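You operate a simulated robot arm through the tools that you are given. There is no shell and no other tool. Be economical: measure what you need, move in short steps, check, and stop when the job is done.

You run a simulated robot arm. Do the job below in one go: nothing can be reset, and whatever is moved stays where it is left.

TASK
Put one of the shaft stubs from the top of the wooden crate on top of the black ballast can.

Only the result counts: the job must be done as asked and must still hold three seconds after the hand-in. Knocking over, shifting, dropping, spilling or breaking anything else fails it.

THE ROBOT
A 7-joint arm with a two-finger parallel gripper, fixed in place. Base frame: the origin is at the foot of the arm, x ahead of it, y to its left, z up; the work surface is at about z = 0. Units: mm, rad, N and s.
With the tool pointing down near the work surface it reaches from about 220 to 580 mm from the base axis. Its first joint turns from -1.152 to 1.152 rad. Payload 2.5 kg.
The tool frame sits at the grasp point between the pads (the TCP): z along the fingers, y along the line on which they close. The tips reach 23 mm beyond it. The gripper opens to 94 mm. The fingers are 38 mm wide and 10 mm thick; the gripper's body (54 by 96 mm) begins 39 mm behind the TCP.
Orientation is that of the tool frame in the base frame, as a unit quaternion [w, x, y, z]. With the fingers straight down and closing along the base's y, the tool's x points along the base's -x, its y along +y and its z along -z.

THE INTERFACE
- The arm moves only by the tool jog_arm. Its argument "increments" is a list of rows, each a list of 7 numbers: the shift along the tool's x, y, z in mm, then the turn, a rotation vector about the tool's x, y, z in rad, then the finger opening in mm, from 0 to 94. In form: [[tx, ty, tz, wx, wy, wz, grip], ...]. A call has 1 to 10 rows; each row is the pose to reach, as a shift and turn from the pose commanded when the call began, along the tool's axes at that moment. Rows are played at 5 a second. More than 50 mm and 0.15 rad between two rows, or a gripper value outside its range, and nothing of the call is played. Where a pose cannot be reached the arm comes as near as it can. A force on the tool above 40 N (or 10 N above the force at the start of the call, whichever is more), or a blocked arm, ends the call early, and 0.2 s more pass. The fingers move at their own pace (about 108 mm/s each) and stop on an object; they squeeze with about 22 N. The grip force told is the motor's: it shows also when the fingers shut on nothing. Time passes only in rows, and 0.2 s behind the last, so rows that repeat a pose let the fingers close. It gives the time, the measured TCP pose, the force on the tool (base axes), the opening and the grip force at its end, in the units of the frame above (readings bear some noise), and new pictures: "show" is both (left out), scene, wrist or none.
- Cameras (640 x 400 px; columns grow to the right, rows downward): "scene" is fixed at [102.9, -404.8, 524.5]; the picture's right is [0.93, -0.38, 0.00], its down [-0.24, -0.58, -0.78] and it looks along [0.29, 0.72, -0.63] (base axes); focal length 253 px, centre (320, 200). "wrist" rides on the gripper at [-39, 0, -44] in the tool frame; the picture's right is [0.00, -1.00, 0.00], its down [0.97, 0.00, -0.24] and it looks along [0.24, 0.00, 0.97] (tool axes); focal length 218 px, centre (320, 200).
- locate(camera, pixels): there is no depth. For up to 12 entries [column, row, z] of the newest picture of that camera ("zoom" is the newest enlarged one), the place [x, y] in the base frame at which the ray of that pixel passes the height z, good to about 2 mm, but the place of the scene camera against the robot may be out by one fixed shift of up to 18 mm in any direction. No time passes.
- inspect(camera, box): a new picture of the part [left, top, right, bottom] of that camera's present view, enlarged. No time passes.
- hand_in(): hands the job in; it is judged then, once.

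Go step by step. Measure first, check grasps and placings, and put right what went wrong. The budget is 60 turns and 170 pictures, counting those below and the enlarged ones. Unless the task says otherwise, let go and move clear before handing in, and close with one line.

The tools are called after ">>>" as name(argument=value, ...) on one line, values as JSON. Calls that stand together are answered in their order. jog_arm: Moves the arm, as the interface text tells. Its arguments: {"type":"object","properties":{"increments":{"type":"array"},"show":{"type":"string","enum":["both","scene","wrist","none"]}},"required":["increments"]} The other tools are called the same way: locate (camera, pixels) gives the place at which the rays of pixels pass given heights; inspect (camera, box) takes an enlarged picture of a part of a camera's view; hand_in () hands the job in.

At the start:

```text
time_s: 0.0
eef_pos: [405.2, 151.1, 247.3]
orientation: [0.0, 0.0, 1.0, 0.0]
wrist_force: [0.1, -0.9, -0.8]
grip_width: 93.9
grip_force: 0.0
```

scene: 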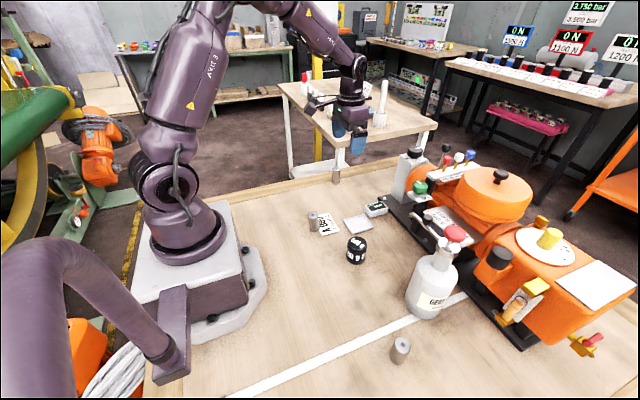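
wrist: 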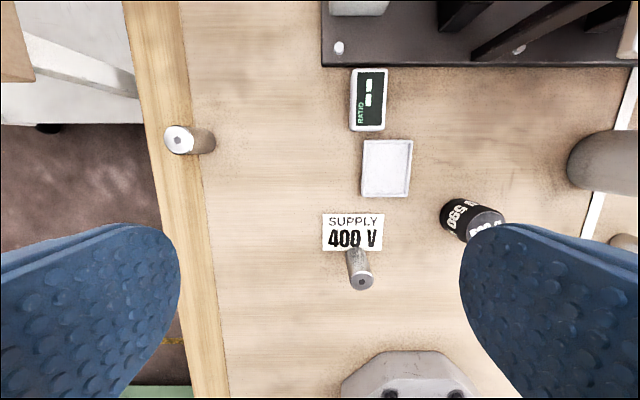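

The pictures show stubs near scene (313,222), (337,175) and (400,350), and a black can at (356,250). I need to find the wooden crate, so I'll enlarge those areas.

>>> inspect(camera="scene", box=[270, 150, 430, 280])

>>> inspect(camera="scene", box=[340, 280, 480, 390])

>>> inspect(camera="wrist", box=[120, 80, 280, 200])

>>> inspect(camera="wrist", box=[310, 160, 530, 300])

```text
3.08 times, centred on (350, 215) of scene
```

zoom: 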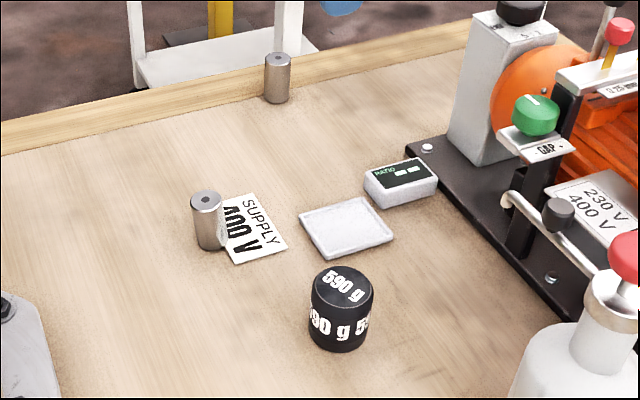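

```text
3.64 times, centred on (410, 335) of scene
```

zoom: 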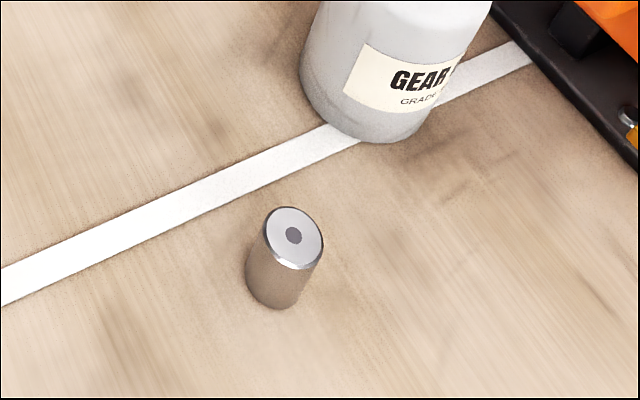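

```text
3.33 times, centred on (200, 140) of wrist
```

zoom: 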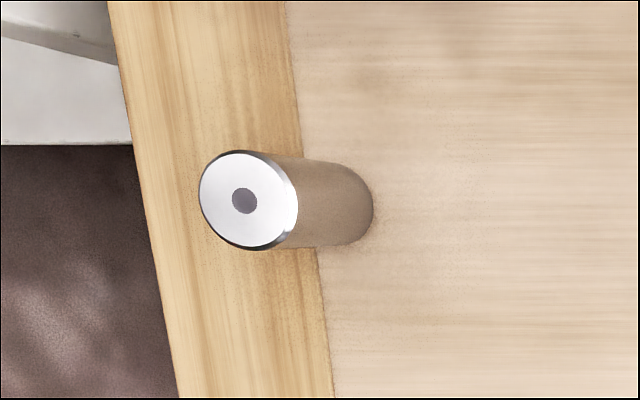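

```text
2.86 times, centred on (420, 230) of wrist
```

zoom: 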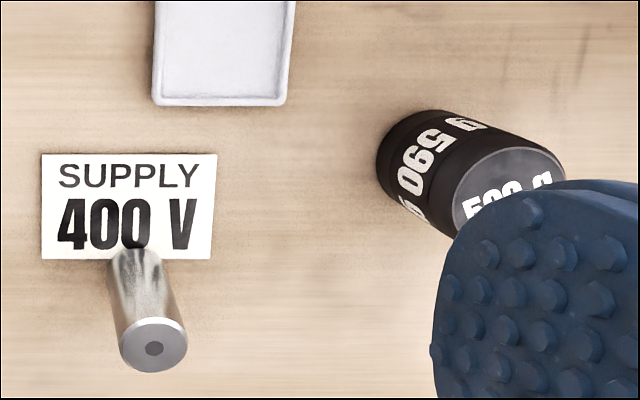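

No crate is obvious yet. I'll measure the items I can see, then look around with the wrist camera at parts neither view covers.

>>> locate(camera="scene", pixels=[[313, 230, 0], [337, 183, 0], [397, 361, 0], [356, 262, 0], [356, 241, 45], [400, 344, 40], [440, 300, 0], [313, 215, 40], [337, 169, 40], [180, 390, 0], [639, 390, 0]])

>>> locate(camera="wrist", pixels=[[179, 140, 40], [205, 141, 0], [361, 282, 40], [355, 252, 0], [455, 222, 0], [490, 225, 45], [610, 165, 0]])

>>> inspect(camera="scene", box=[400, 130, 640, 360])

>>> inspect(camera="scene", box=[0, 200, 300, 400])

```text
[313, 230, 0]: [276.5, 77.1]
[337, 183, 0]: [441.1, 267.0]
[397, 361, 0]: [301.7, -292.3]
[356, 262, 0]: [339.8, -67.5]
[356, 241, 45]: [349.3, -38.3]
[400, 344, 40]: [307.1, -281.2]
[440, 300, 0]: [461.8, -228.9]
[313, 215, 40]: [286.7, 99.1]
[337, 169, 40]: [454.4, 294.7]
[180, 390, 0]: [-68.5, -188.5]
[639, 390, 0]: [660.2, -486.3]
```

```text
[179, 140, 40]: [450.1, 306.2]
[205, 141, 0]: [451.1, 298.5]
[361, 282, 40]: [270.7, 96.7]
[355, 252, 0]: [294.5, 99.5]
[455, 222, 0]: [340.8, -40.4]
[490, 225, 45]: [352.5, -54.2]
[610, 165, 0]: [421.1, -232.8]
```

```text
1.74 times, centred on (520, 245) of scene
```

zoom: 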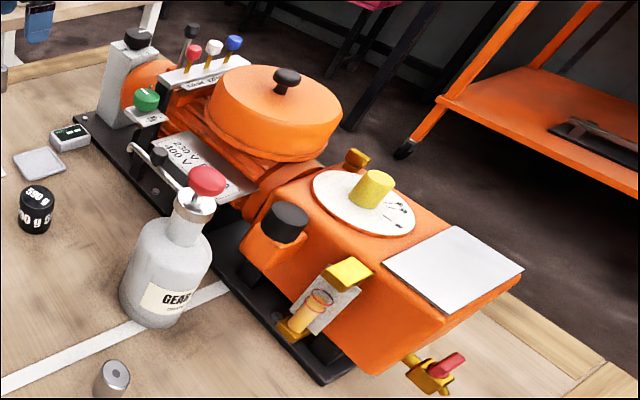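

```text
2.00 times, centred on (150, 300) of scene
```

zoom: 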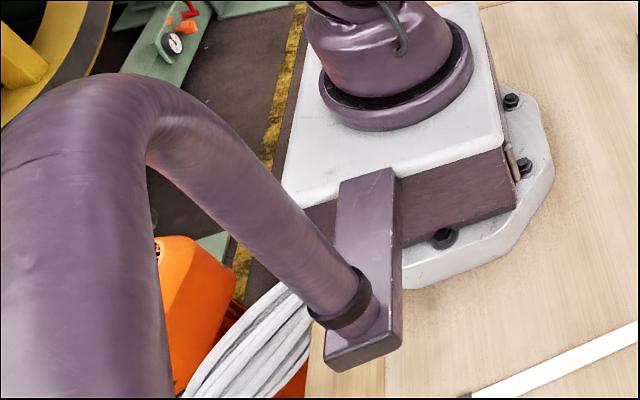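

The scene has no crate in view; the area at y below about -330 lies near or outside the frame. I'll raise the arm and move right to look there with the wrist camera.

>>> jog_arm(increments=[[0, 0, -40, 0, 0, 0, 94], [15, -40, -60, 0, 0, 0, 94], [30, -80, -80, 0, 0, 0, 94], [45, -120, -80, 0, 0, 0, 94], [60, -160, -80, 0, 0, 0, 94], [75, -200, -80, 0, 0, 0, 94], [90, -240, -80, 0, 0, 0, 94]])

```text
time_s: 1.6
eef_pos: [314.1, -88.8, 328.2]
orientation: [-0.001, 0.0, 1.0, 0.0]
wrist_force: [-0.4, 1.0, 0.4]
grip_width: 93.9
grip_force: 0.1
```

scene: 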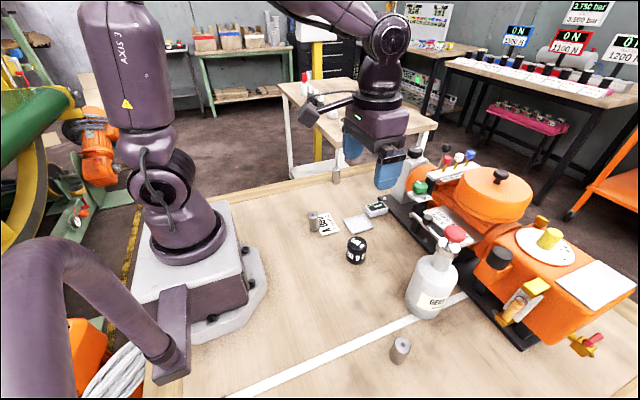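
wrist: 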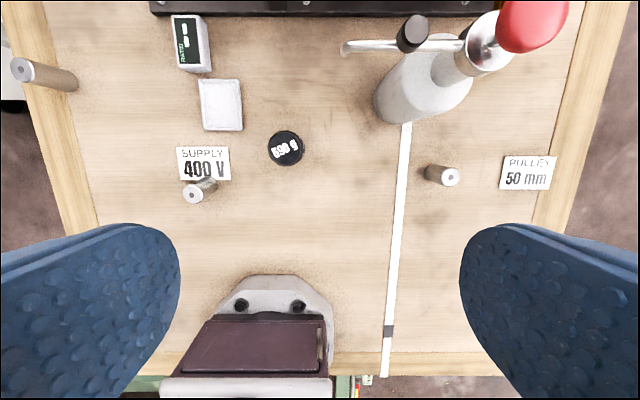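

The wrist view shows the whole tabletop, bounded at y about ±300, with three stubs and no separate crate. I'll tilt the camera to look beyond the machine before deciding.

>>> jog_arm(increments=[[0, 20, -20, 0, -0.14, 0, 94], [0, 40, -40, 0, -0.28, 0, 94], [0, 60, -60, 0, -0.42, 0, 94], [0, 80, -80, 0, -0.56, 0, 94], [0, 90, -90, 0, -0.7, 0, 94]])

```text
time_s: 2.8
eef_pos: [315.5, 1.1, 418.3]
orientation: [0.345, 0.0, 0.939, 0.0]
wrist_force: [0.5, -1.2, 0.2]
grip_width: 94.1
grip_force: 0.0
```

scene: 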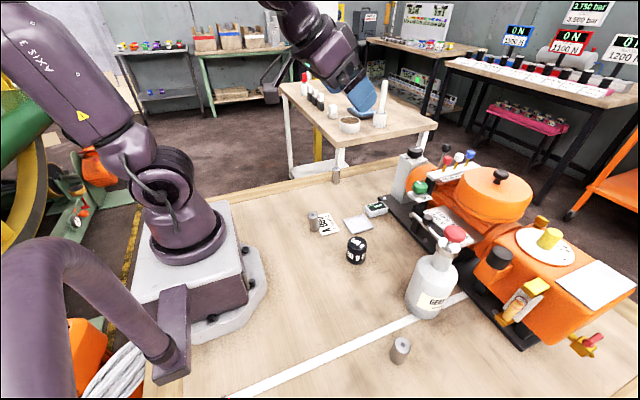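
wrist: 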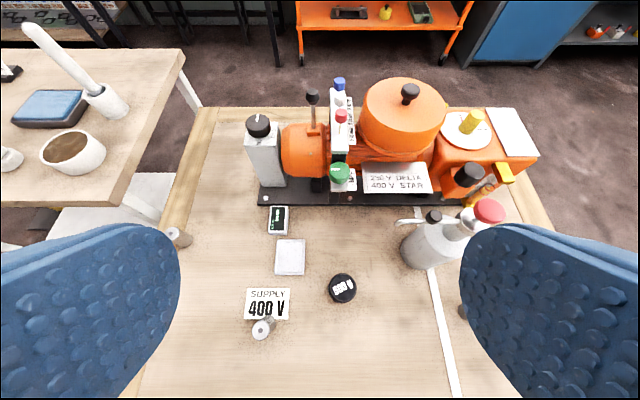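

Still no crate: only the tabletop, machine and far side table are visible. The areas behind the fingers at front right (x<270, y<-270) are unseen, so I'll swing the camera that way.

>>> jog_arm(increments=[[16, -38, -13, 0.09, 0, 0.107, 94], [32, -76, -26, 0.18, 0, 0.214, 94], [48, -114, -40, 0.27, 0, 0.321, 94], [64, -152, -53, 0.36, 0, 0.428, 94], [80, -190, -66, 0.45, 0, 0.535, 94], [95, -228, -80, 0.54, 0, 0.642, 94], [111, -266, -93, 0.63, 0, 0.749, 94]])

```text
time_s: 4.4
eef_pos: [171.7, -266.1, 415.9]
orientation: [0.303, 0.442, 0.829, -0.161]
wrist_force: [0.2, 0.6, 0.0]
grip_width: 94.0
grip_force: 0.0
```

scene: 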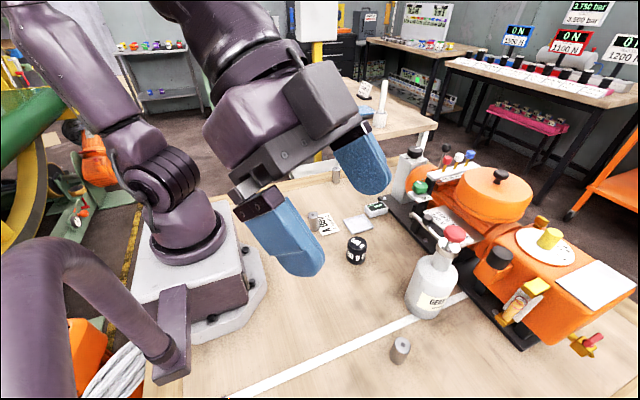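
wrist: 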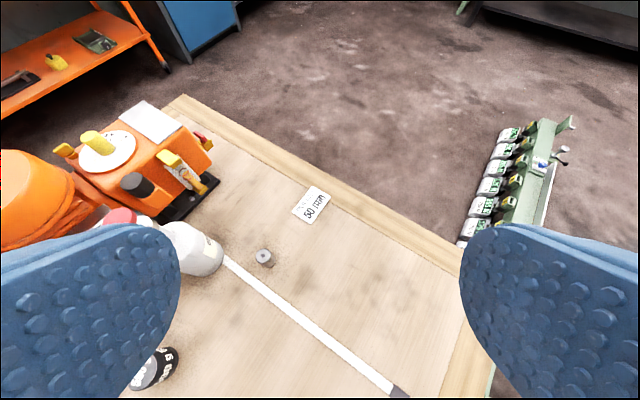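

No crate exists within reach or in view: the right side shows only the wooden bench, with a free-standing stub at wrist (264,254). All the stubs stand on this wooden top, so I'll take this clear one and move above it with the fingers straight down.

>>> jog_arm(increments=[[5, 10, 16, -0.034, 0.064, -0.094, 94], [10, 19, 33, -0.068, 0.129, -0.188, 94], [14, 29, 49, -0.103, 0.193, -0.282, 94], [19, 38, 66, -0.137, 0.257, -0.376, 94], [24, 48, 82, -0.171, 0.322, -0.47, 94], [29, 57, 98, -0.205, 0.386, -0.563, 94], [33, 67, 115, -0.239, 0.45, -0.657, 94], [38, 77, 131, -0.274, 0.514, -0.751, 94], [43, 86, 148, -0.308, 0.579, -0.845, 94], [47.8, 95.8, 163.9, -0.342, 0.643, -0.939, 94]])

```text
time_s: 6.6
eef_pos: [288.4, -268.9, 260.6]
orientation: [-0.001, -0.001, 1.0, 0.001]
wrist_force: [-0.2, 0.9, 0.2]
grip_width: 93.9
grip_force: 0.0
```

scene: 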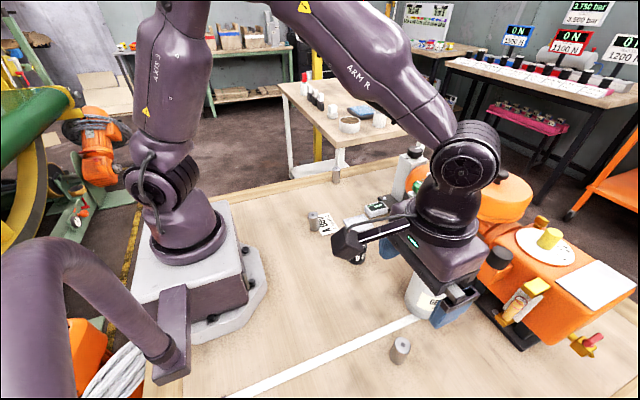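
wrist: 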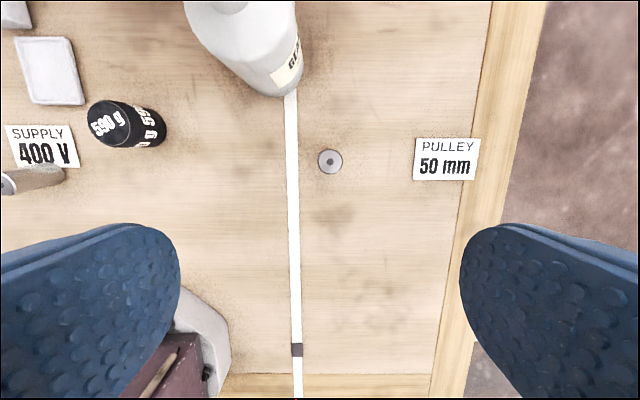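

The stub is at wrist (330,161), almost directly under the camera. I'll locate it along with the can.

>>> inspect(camera="wrist", box=[280, 130, 380, 192])

>>> locate(camera="wrist", pixels=[[330, 161, 0], [330, 161, 40], [317, 161, 40], [343, 161, 40], [330, 148, 40], [330, 174, 40], [106, 124, 45], [152, 126, 0], [300, 70, 0]])

>>> inspect(camera="wrist", box=[70, 80, 190, 160])

>>> inspect(camera="scene", box=[370, 325, 430, 375])

```text
6.40 times, centred on (330, 161) of wrist
```

zoom: 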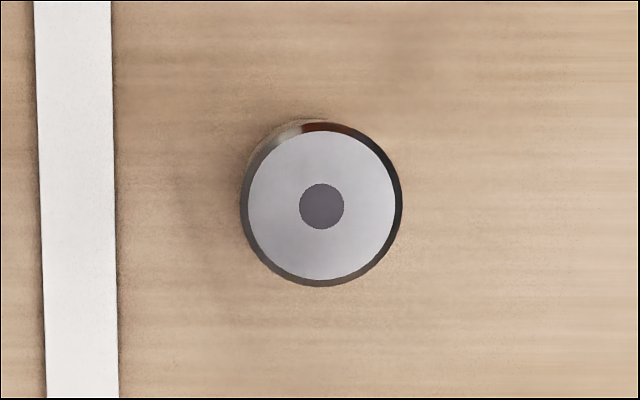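

```text
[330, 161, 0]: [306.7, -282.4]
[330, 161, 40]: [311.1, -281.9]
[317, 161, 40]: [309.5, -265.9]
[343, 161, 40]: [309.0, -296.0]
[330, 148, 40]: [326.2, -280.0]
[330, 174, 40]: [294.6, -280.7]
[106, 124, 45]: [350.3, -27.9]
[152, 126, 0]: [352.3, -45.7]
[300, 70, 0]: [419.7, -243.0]
```

```text
5.00 times, centred on (130, 120) of wrist
```

zoom: 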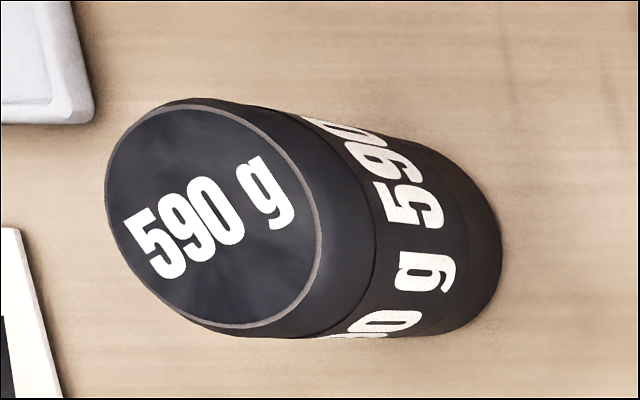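

```text
8.00 times, centred on (400, 350) of scene
```

zoom: 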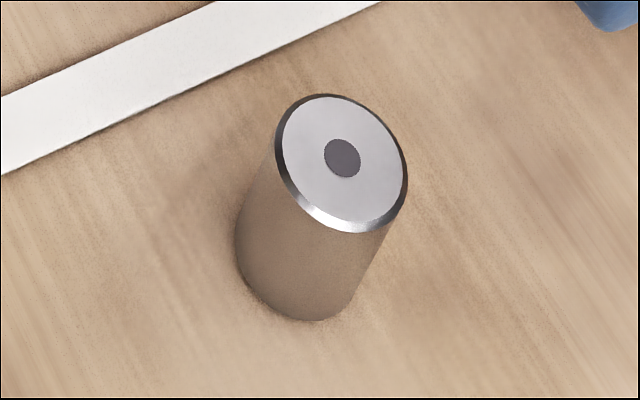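

I'll solve for the stub and can heights by matching base and top rays.

>>> locate(camera="scene", pixels=[[397.5, 356.6, 0], [402.8, 344.8, 30], [402.8, 344.8, 36], [402.8, 344.8, 42], [402.8, 344.8, 50]])

>>> locate(camera="wrist", pixels=[[151, 127, 0], [108.5, 123, 35], [108.5, 123, 45], [108.5, 123, 55], [108.5, 123, 65], [87.5, 120, 55], [130, 126, 55]])

```text
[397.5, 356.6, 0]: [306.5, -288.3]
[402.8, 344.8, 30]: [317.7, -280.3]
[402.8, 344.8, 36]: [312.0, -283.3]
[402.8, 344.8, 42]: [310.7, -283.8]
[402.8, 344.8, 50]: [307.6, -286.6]
```

```text
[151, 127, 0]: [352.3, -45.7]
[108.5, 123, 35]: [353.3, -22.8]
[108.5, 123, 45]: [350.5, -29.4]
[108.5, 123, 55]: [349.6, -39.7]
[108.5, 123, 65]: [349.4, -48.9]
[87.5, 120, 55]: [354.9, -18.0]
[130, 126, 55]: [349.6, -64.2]
```

The stub is about 48 mm tall at (310,-282); the can is about 57 mm tall at (351,-45). I'll move over the stub and descend partway.

>>> jog_arm(increments=[[-21.6, -13, 0, 0, 0, 0, 94], [-21.6, -13, 45, 0, 0, 0, 94], [-21.6, -13, 90, 0, 0, 0, 94], [-21.6, -13, 130, 0, 0, 0, 94], [-21.6, -13, 130, 0, 0, 0, 94]])

```text
time_s: 7.8
eef_pos: [310.8, -281.4, 129.7]
orientation: [0.0, -0.002, 1.0, 0.0]
wrist_force: [0.4, 0.2, 0.0]
grip_width: 94.0
grip_force: 0.0
```

scene: 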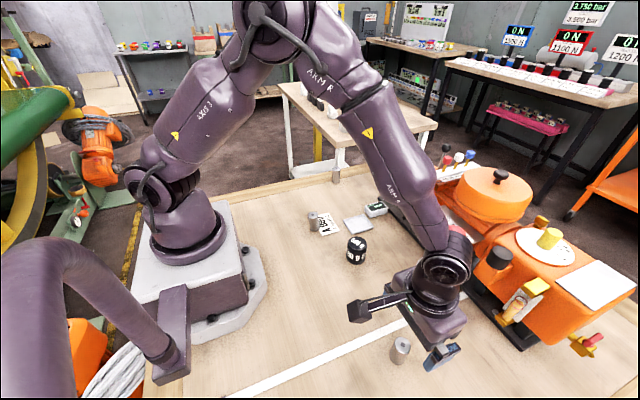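
wrist: 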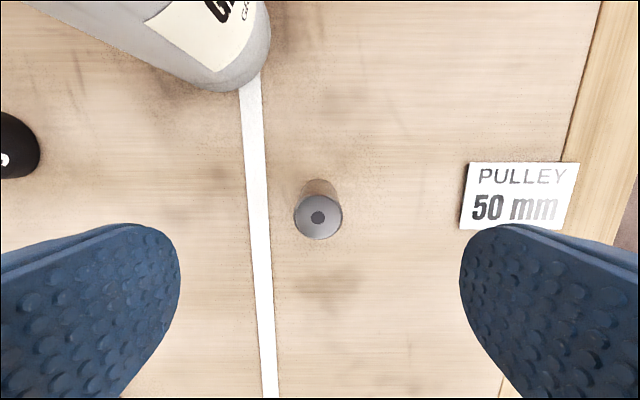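

The stub top is at wrist (318,218), slightly off line, and the PULLEY card is near the right finger. I'll locate both.

>>> locate(camera="wrist", pixels=[[318, 218, 48], [318, 218, 44], [318, 187, 0], [462, 222, 0], [470, 165, 0], [236, 88, 0], [296, 218, 48], [342, 218, 48]])

>>> inspect(camera="wrist", box=[270, 160, 370, 250])

```text
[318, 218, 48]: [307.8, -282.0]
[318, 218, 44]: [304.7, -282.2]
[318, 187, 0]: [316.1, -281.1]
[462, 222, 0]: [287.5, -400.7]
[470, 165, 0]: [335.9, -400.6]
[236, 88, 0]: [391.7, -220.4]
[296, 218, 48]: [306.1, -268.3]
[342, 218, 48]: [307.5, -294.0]
```

```text
4.44 times, centred on (320, 205) of wrist
```

zoom: 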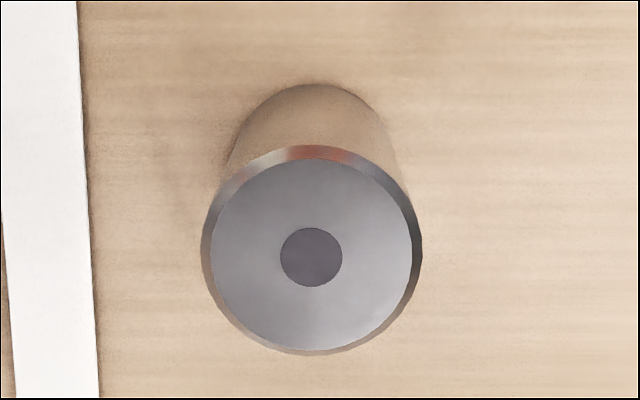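

The card is clear (y≈-400), and the stub is at about (307.5,-282). I'll descend and close the fingers.

>>> jog_arm(increments=[[3, -0.5, 40, 0, 0, 0, 94], [3, -0.5, 75, 0, 0, 0, 80], [3, -0.5, 100, 0, 0, 0, 70], [3, -0.5, 100, 0, 0, 0, 50], [3, -0.5, 100, 0, 0, 0, 35], [3, -0.5, 100, 0, 0, 0, 10], [3, -0.5, 100, 0, 0, 0, 10], [3, -0.5, 100, 0, 0, 0, 10]])

```text
time_s: 9.6
eef_pos: [307.7, -280.3, 30.6]
orientation: [-0.001, 0.0, 1.0, 0.0]
wrist_force: [1.0, -0.2, 0.2]
grip_width: 28.6
grip_force: 21.9
```

scene: 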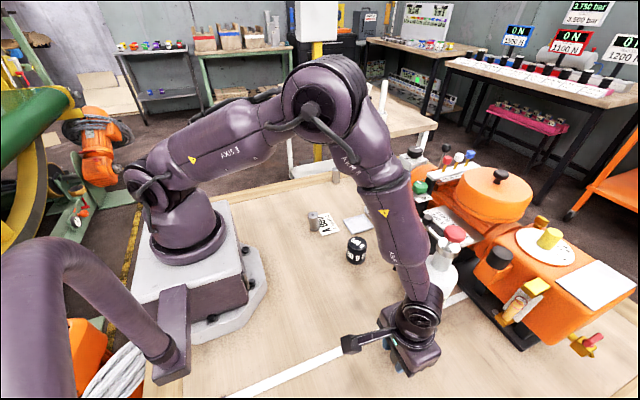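
wrist: 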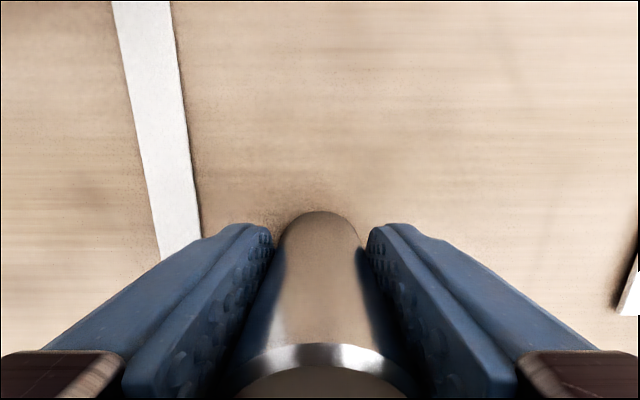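

Gripped at 28.6 mm with 22 N, so the stub is held. I'll lift it straight up.

>>> jog_arm(increments=[[0, 0, -30, 0, 0, 0, 10], [0, 0, -70, 0, 0, 0, 10], [0, 0, -110, 0, 0, 0, 10], [0, 0, -150, 0, 0, 0, 10], [0, 0, -180, 0, 0, 0, 10], [0, 35, -190, 0, 0, 0, 10], [0, 75, -190, 0, 0, 0, 10], [0, 115, -190, 0, 0, 0, 10], [0, 155, -190, 0, 0, 0, 10], [0, 190, -190, 0, 0, 0, 10]])

```text
time_s: 11.8
eef_pos: [307.3, -92.1, 219.7]
orientation: [0.0, 0.0, 1.0, 0.0]
wrist_force: [-0.1, 0.2, -2.5]
grip_width: 28.8
grip_force: 22.5
```

scene: 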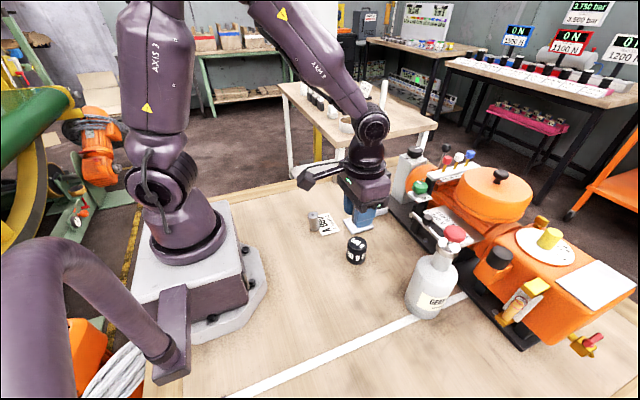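
wrist: 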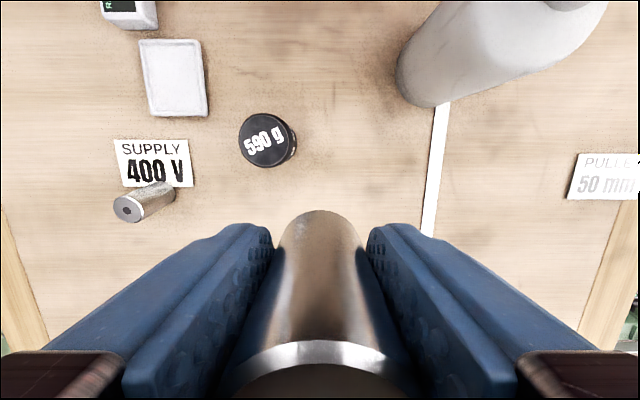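

The stub is still held (28.8 mm), and the can top is at wrist (264,140). I'll shift +47 mm in y so the can is directly under the camera, which makes its location independent of height.

>>> jog_arm(increments=[[0, 25, 0, 0, 0, 0, 10], [0, 47, 0, 0, 0, 0, 10], [0, 47, 0, 0, 0, 0, 10]], show="wrist")

>>> inspect(camera="wrist", box=[270, 110, 370, 172])

>>> inspect(camera="scene", box=[320, 180, 420, 280])

```text
time_s: 12.6
eef_pos: [306.3, -45.4, 221.2]
orientation: [0.0, -0.001, 1.0, 0.0]
wrist_force: [-0.1, 1.3, -2.6]
grip_width: 28.7
grip_force: 22.0
```

wrist: 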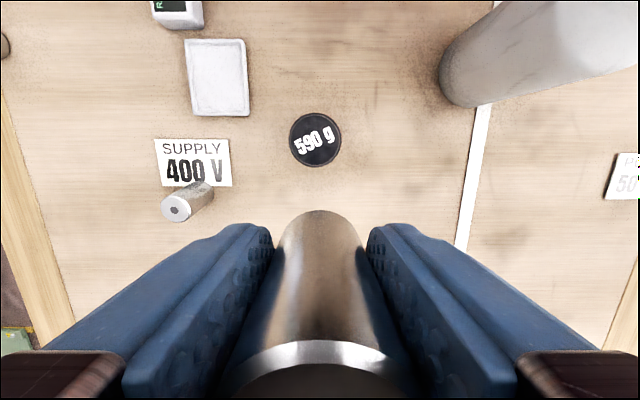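

```text
6.40 times, centred on (320, 141) of wrist
```

zoom: 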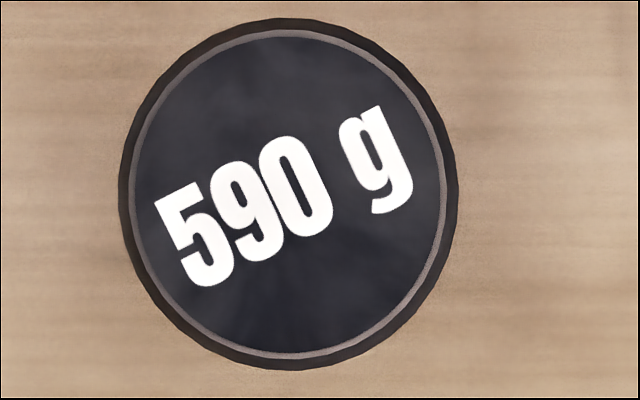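

```text
4.00 times, centred on (370, 230) of scene
```

zoom: 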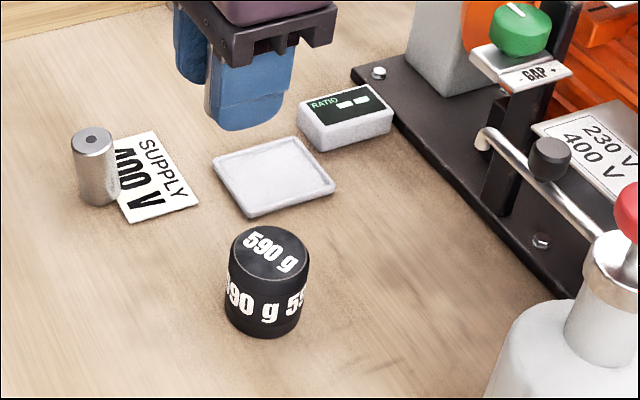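

The can top centre is at about wrist (315.3,140). I'll locate it.

>>> locate(camera="wrist", pixels=[[315.3, 140, 55], [315.3, 140, 60], [315.3, 140, 50], [315.3, 140, 0], [290, 140, 57], [341, 140, 57]])

>>> locate(camera="scene", pixels=[[356.5, 242.5, 40], [356.5, 242.5, 50], [356.5, 242.5, 55], [356.5, 242.5, 60], [356.5, 256.5, 0], [356.5, 257.5, 0]])

```text
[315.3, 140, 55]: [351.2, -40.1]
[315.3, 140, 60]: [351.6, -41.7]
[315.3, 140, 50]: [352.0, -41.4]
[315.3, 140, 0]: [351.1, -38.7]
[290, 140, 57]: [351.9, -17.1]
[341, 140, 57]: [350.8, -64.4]
```

```text
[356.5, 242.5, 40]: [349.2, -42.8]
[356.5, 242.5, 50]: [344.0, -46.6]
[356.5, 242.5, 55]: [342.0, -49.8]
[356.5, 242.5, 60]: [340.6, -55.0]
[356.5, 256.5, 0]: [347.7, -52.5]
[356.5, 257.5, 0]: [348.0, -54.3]
```

The can is at (351.5,-41), about 47 mm in diameter. I'll move the stub over it and lower to leave a gap of roughly 12 mm.

>>> jog_arm(increments=[[-22, 4.5, 0, 0, 0, 0, 10], [-44.5, 4.5, 0, 0, 0, 0, 10], [-44.5, 4.5, 40, 0, 0, 0, 10], [-44.5, 4.5, 80, 0, 0, 0, 10], [-44.5, 4.5, 115, 0, 0, 0, 10], [-44.5, 4.5, 115, 0, 0, 0, 10]])

>>> inspect(camera="scene", box=[310, 190, 410, 280])

```text
time_s: 14.0
eef_pos: [350.9, -39.0, 107.8]
orientation: [0.0, -0.001, 1.0, 0.0]
wrist_force: [-1.0, 0.4, -3.4]
grip_width: 28.5
grip_force: 21.8
```

scene: 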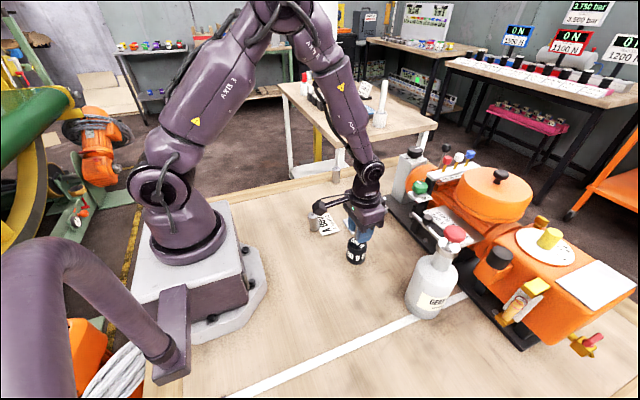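
wrist: 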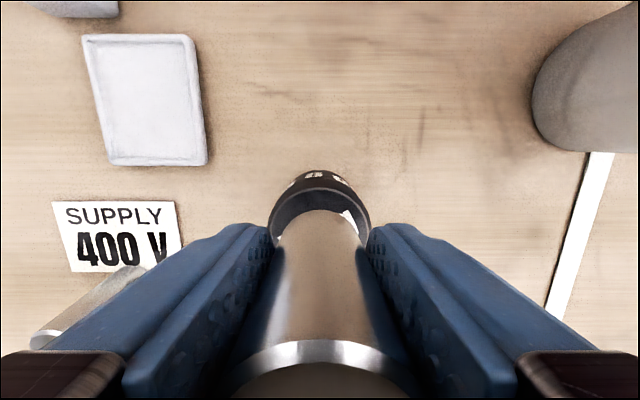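

```text
4.44 times, centred on (360, 235) of scene
```

zoom: 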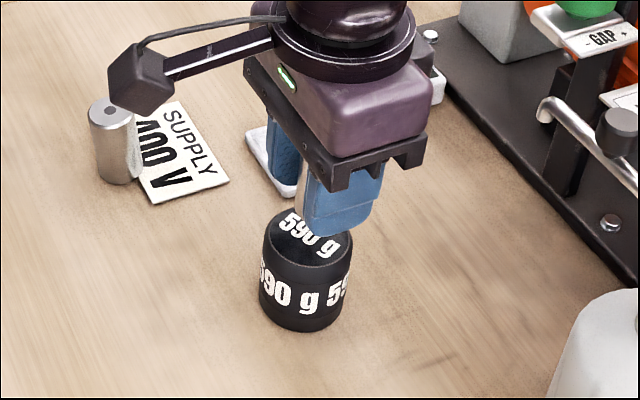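

The stub is centred over the can in the wrist view, with the can rim showing evenly around it at (320,185). I'll lower slowly while watching the force.

>>> jog_arm(increments=[[0, -1, 4, 0, 0, 0, 10], [0, -1, 7, 0, 0, 0, 10], [0, -1, 10, 0, 0, 0, 10], [0, -1, 12, 0, 0, 0, 10], [0, -1, 14, 0, 0, 0, 10]], show="wrist")

>>> inspect(camera="scene", box=[330, 210, 390, 270])

```text
time_s: 15.2
eef_pos: [350.7, -41.2, 92.0]
orientation: [0.0, -0.001, 1.0, 0.0]
wrist_force: [-0.1, 0.3, -3.2]
grip_width: 28.9
grip_force: 21.7
```

wrist: 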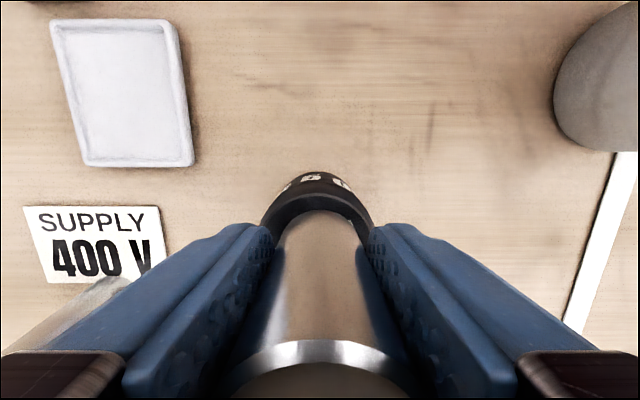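

```text
6.67 times, centred on (360, 240) of scene
```

zoom: 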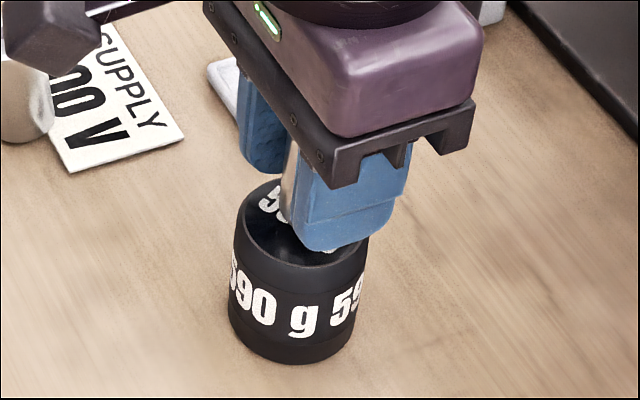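

There is no contact yet (force steady at -3.2 N), so I'll keep going in small steps.

>>> jog_arm(increments=[[0, 0, 1, 0, 0, 0, 10], [0, 0, 2, 0, 0, 0, 10], [0, 0, 3, 0, 0, 0, 10], [0, 0, 4, 0, 0, 0, 10]], show="none")

>>> inspect(camera="wrist", box=[240, 150, 400, 250])

```text
time_s: 16.2
eef_pos: [351.5, -41.3, 88.7]
orientation: [0.0, -0.001, 1.0, 0.0]
wrist_force: [0.0, 0.3, -2.7]
grip_width: 28.8
grip_force: 21.7
```

```text
4.00 times, centred on (320, 200) of wrist
```

zoom: 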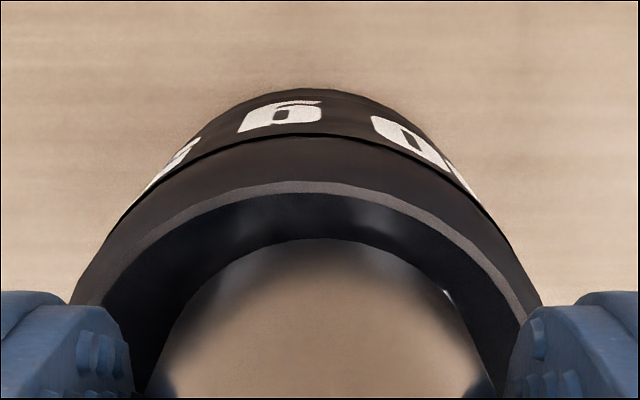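

Still no contact, though the stub's reflection is close beneath it. Continuing.

>>> jog_arm(increments=[[0, 0, 1, 0, 0, 0, 10], [0, 0, 2, 0, 0, 0, 10], [0, 0, 3, 0, 0, 0, 10]], show="none")

>>> inspect(camera="scene", box=[330, 210, 390, 270])

```text
time_s: 17.0
eef_pos: [351.7, -41.9, 85.2]
orientation: [0.001, -0.001, 1.0, -0.001]
wrist_force: [-3.8, -0.6, 16.2]
grip_width: 28.6
grip_force: 21.5
```

```text
6.67 times, centred on (360, 240) of scene
```

zoom: 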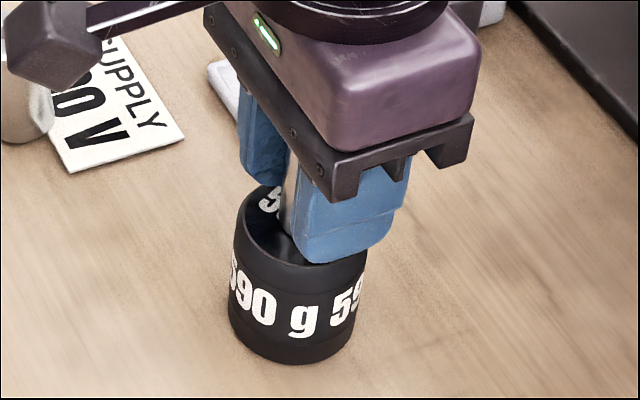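

Force jumped to +16 N, so the stub is seated on the can. I'll ease up slightly and open the fingers gradually.

>>> jog_arm(increments=[[0, 0, -0.6, 0, 0, 0, 10], [0, 0, -0.7, 0, 0, 0, 26], [0, 0, -0.7, 0, 0, 0, 34], [0, 0, -0.7, 0, 0, 0, 46], [0, 0, -0.7, 0, 0, 0, 60], [0, 0, -0.7, 0, 0, 0, 60]])

```text
time_s: 18.4
eef_pos: [350.5, -41.0, 85.1]
orientation: [0.0, -0.001, 1.0, 0.0]
wrist_force: [-0.4, 0.2, -0.3]
grip_width: 60.1
grip_force: 0.1
```

scene: 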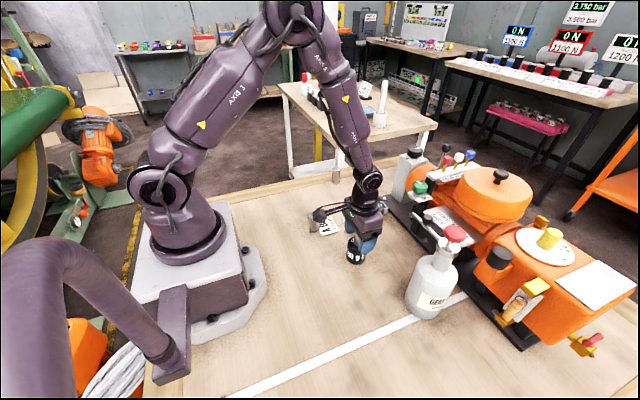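
wrist: 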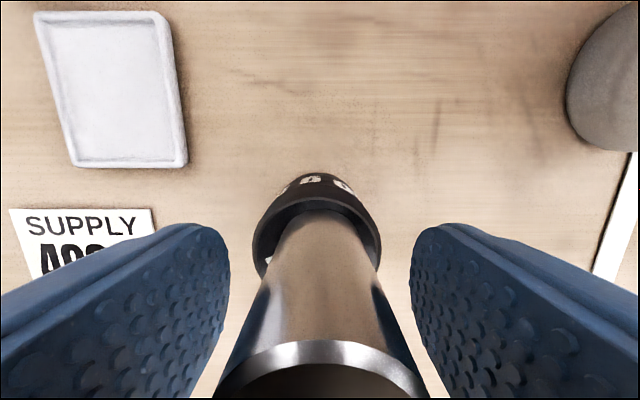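

The stub stands upright on the can with the fingers clear on both sides. I'll open a little more and rise straight up.

>>> jog_arm(increments=[[0, 0, 0, 0, 0, 0, 75], [0, 0, -15, 0, 0, 0, 75], [0, 0, -40, 0, 0, 0, 75], [0, 0, -80, 0, 0, 0, 75], [0, 0, -120, 0, 0, 0, 75], [30, 30, -150, 0, 0, 0, 75], [50, 60, -160, 0, 0, 0, 75], [50, 60, -160, 0, 0, 0, 75]])

>>> inspect(camera="scene", box=[310, 190, 410, 280])

```text
refused: row 6 steps farther than a row can; nothing moved
```

```text
4.44 times, centred on (360, 235) of scene
```

zoom: 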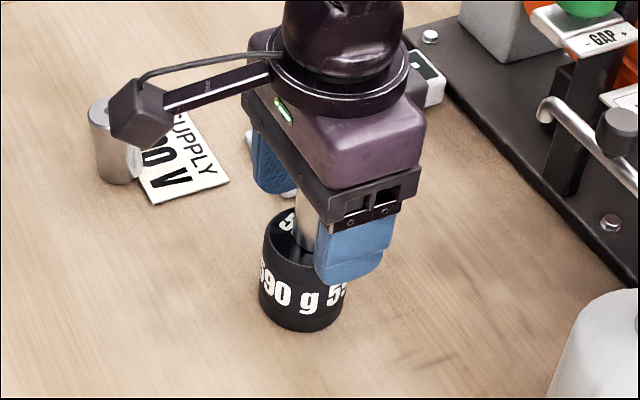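

That call was refused because row 6 was too large a step. I'll repeat it with smaller steps.

>>> jog_arm(increments=[[0, 0, 0, 0, 0, 0, 75], [0, 0, -15, 0, 0, 0, 75], [0, 0, -40, 0, 0, 0, 75], [0, 0, -80, 0, 0, 0, 75], [0, 0, -120, 0, 0, 0, 75], [0, 0, -150, 0, 0, 0, 75], [25, 25, -160, 0, 0, 0, 75], [45, 50, -160, 0, 0, 0, 75], [45, 50, -160, 0, 0, 0, 75]])

>>> inspect(camera="scene", box=[310, 190, 410, 280])

```text
time_s: 20.4
eef_pos: [304.8, 7.3, 246.4]
orientation: [-0.001, -0.001, 1.0, 0.0]
wrist_force: [-0.5, 0.2, 0.3]
grip_width: 75.0
grip_force: 0.1
```

scene: 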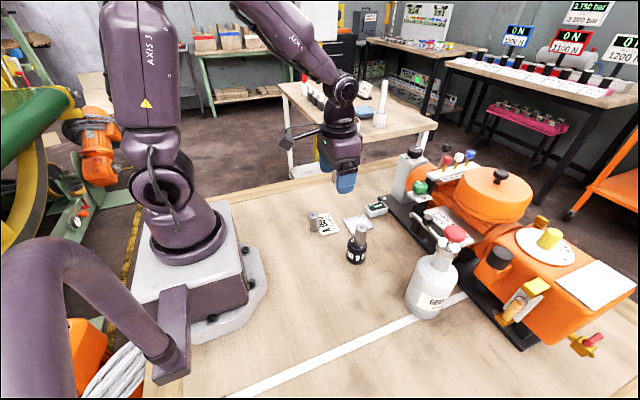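
wrist: 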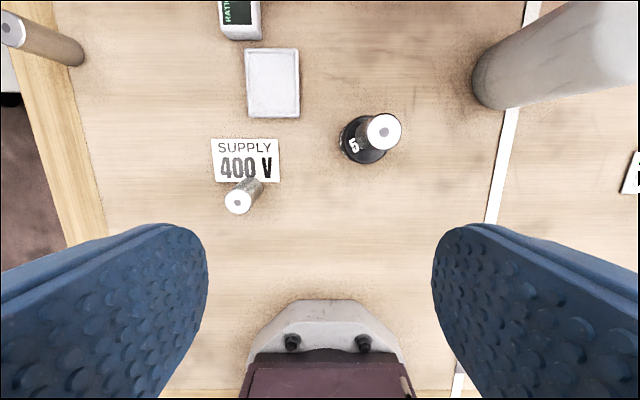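

```text
4.44 times, centred on (360, 235) of scene
```

zoom: 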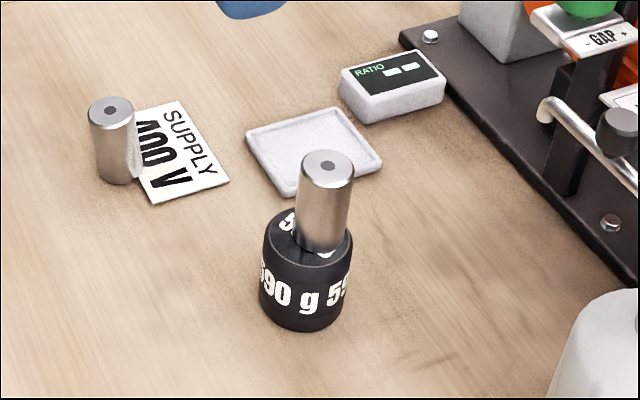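

The stub stands upright on the black can (scene about (360,234)), nothing else has moved, and the arm is clear. I'm handing in.

>>> hand_in()

```text
The job is handed in.
```

One shaft stub now stands upright on the black ballast can, but I found no wooden crate: all three stubs stood on the wooden bench top, so I used the free-standing one next to the PULLEY card.
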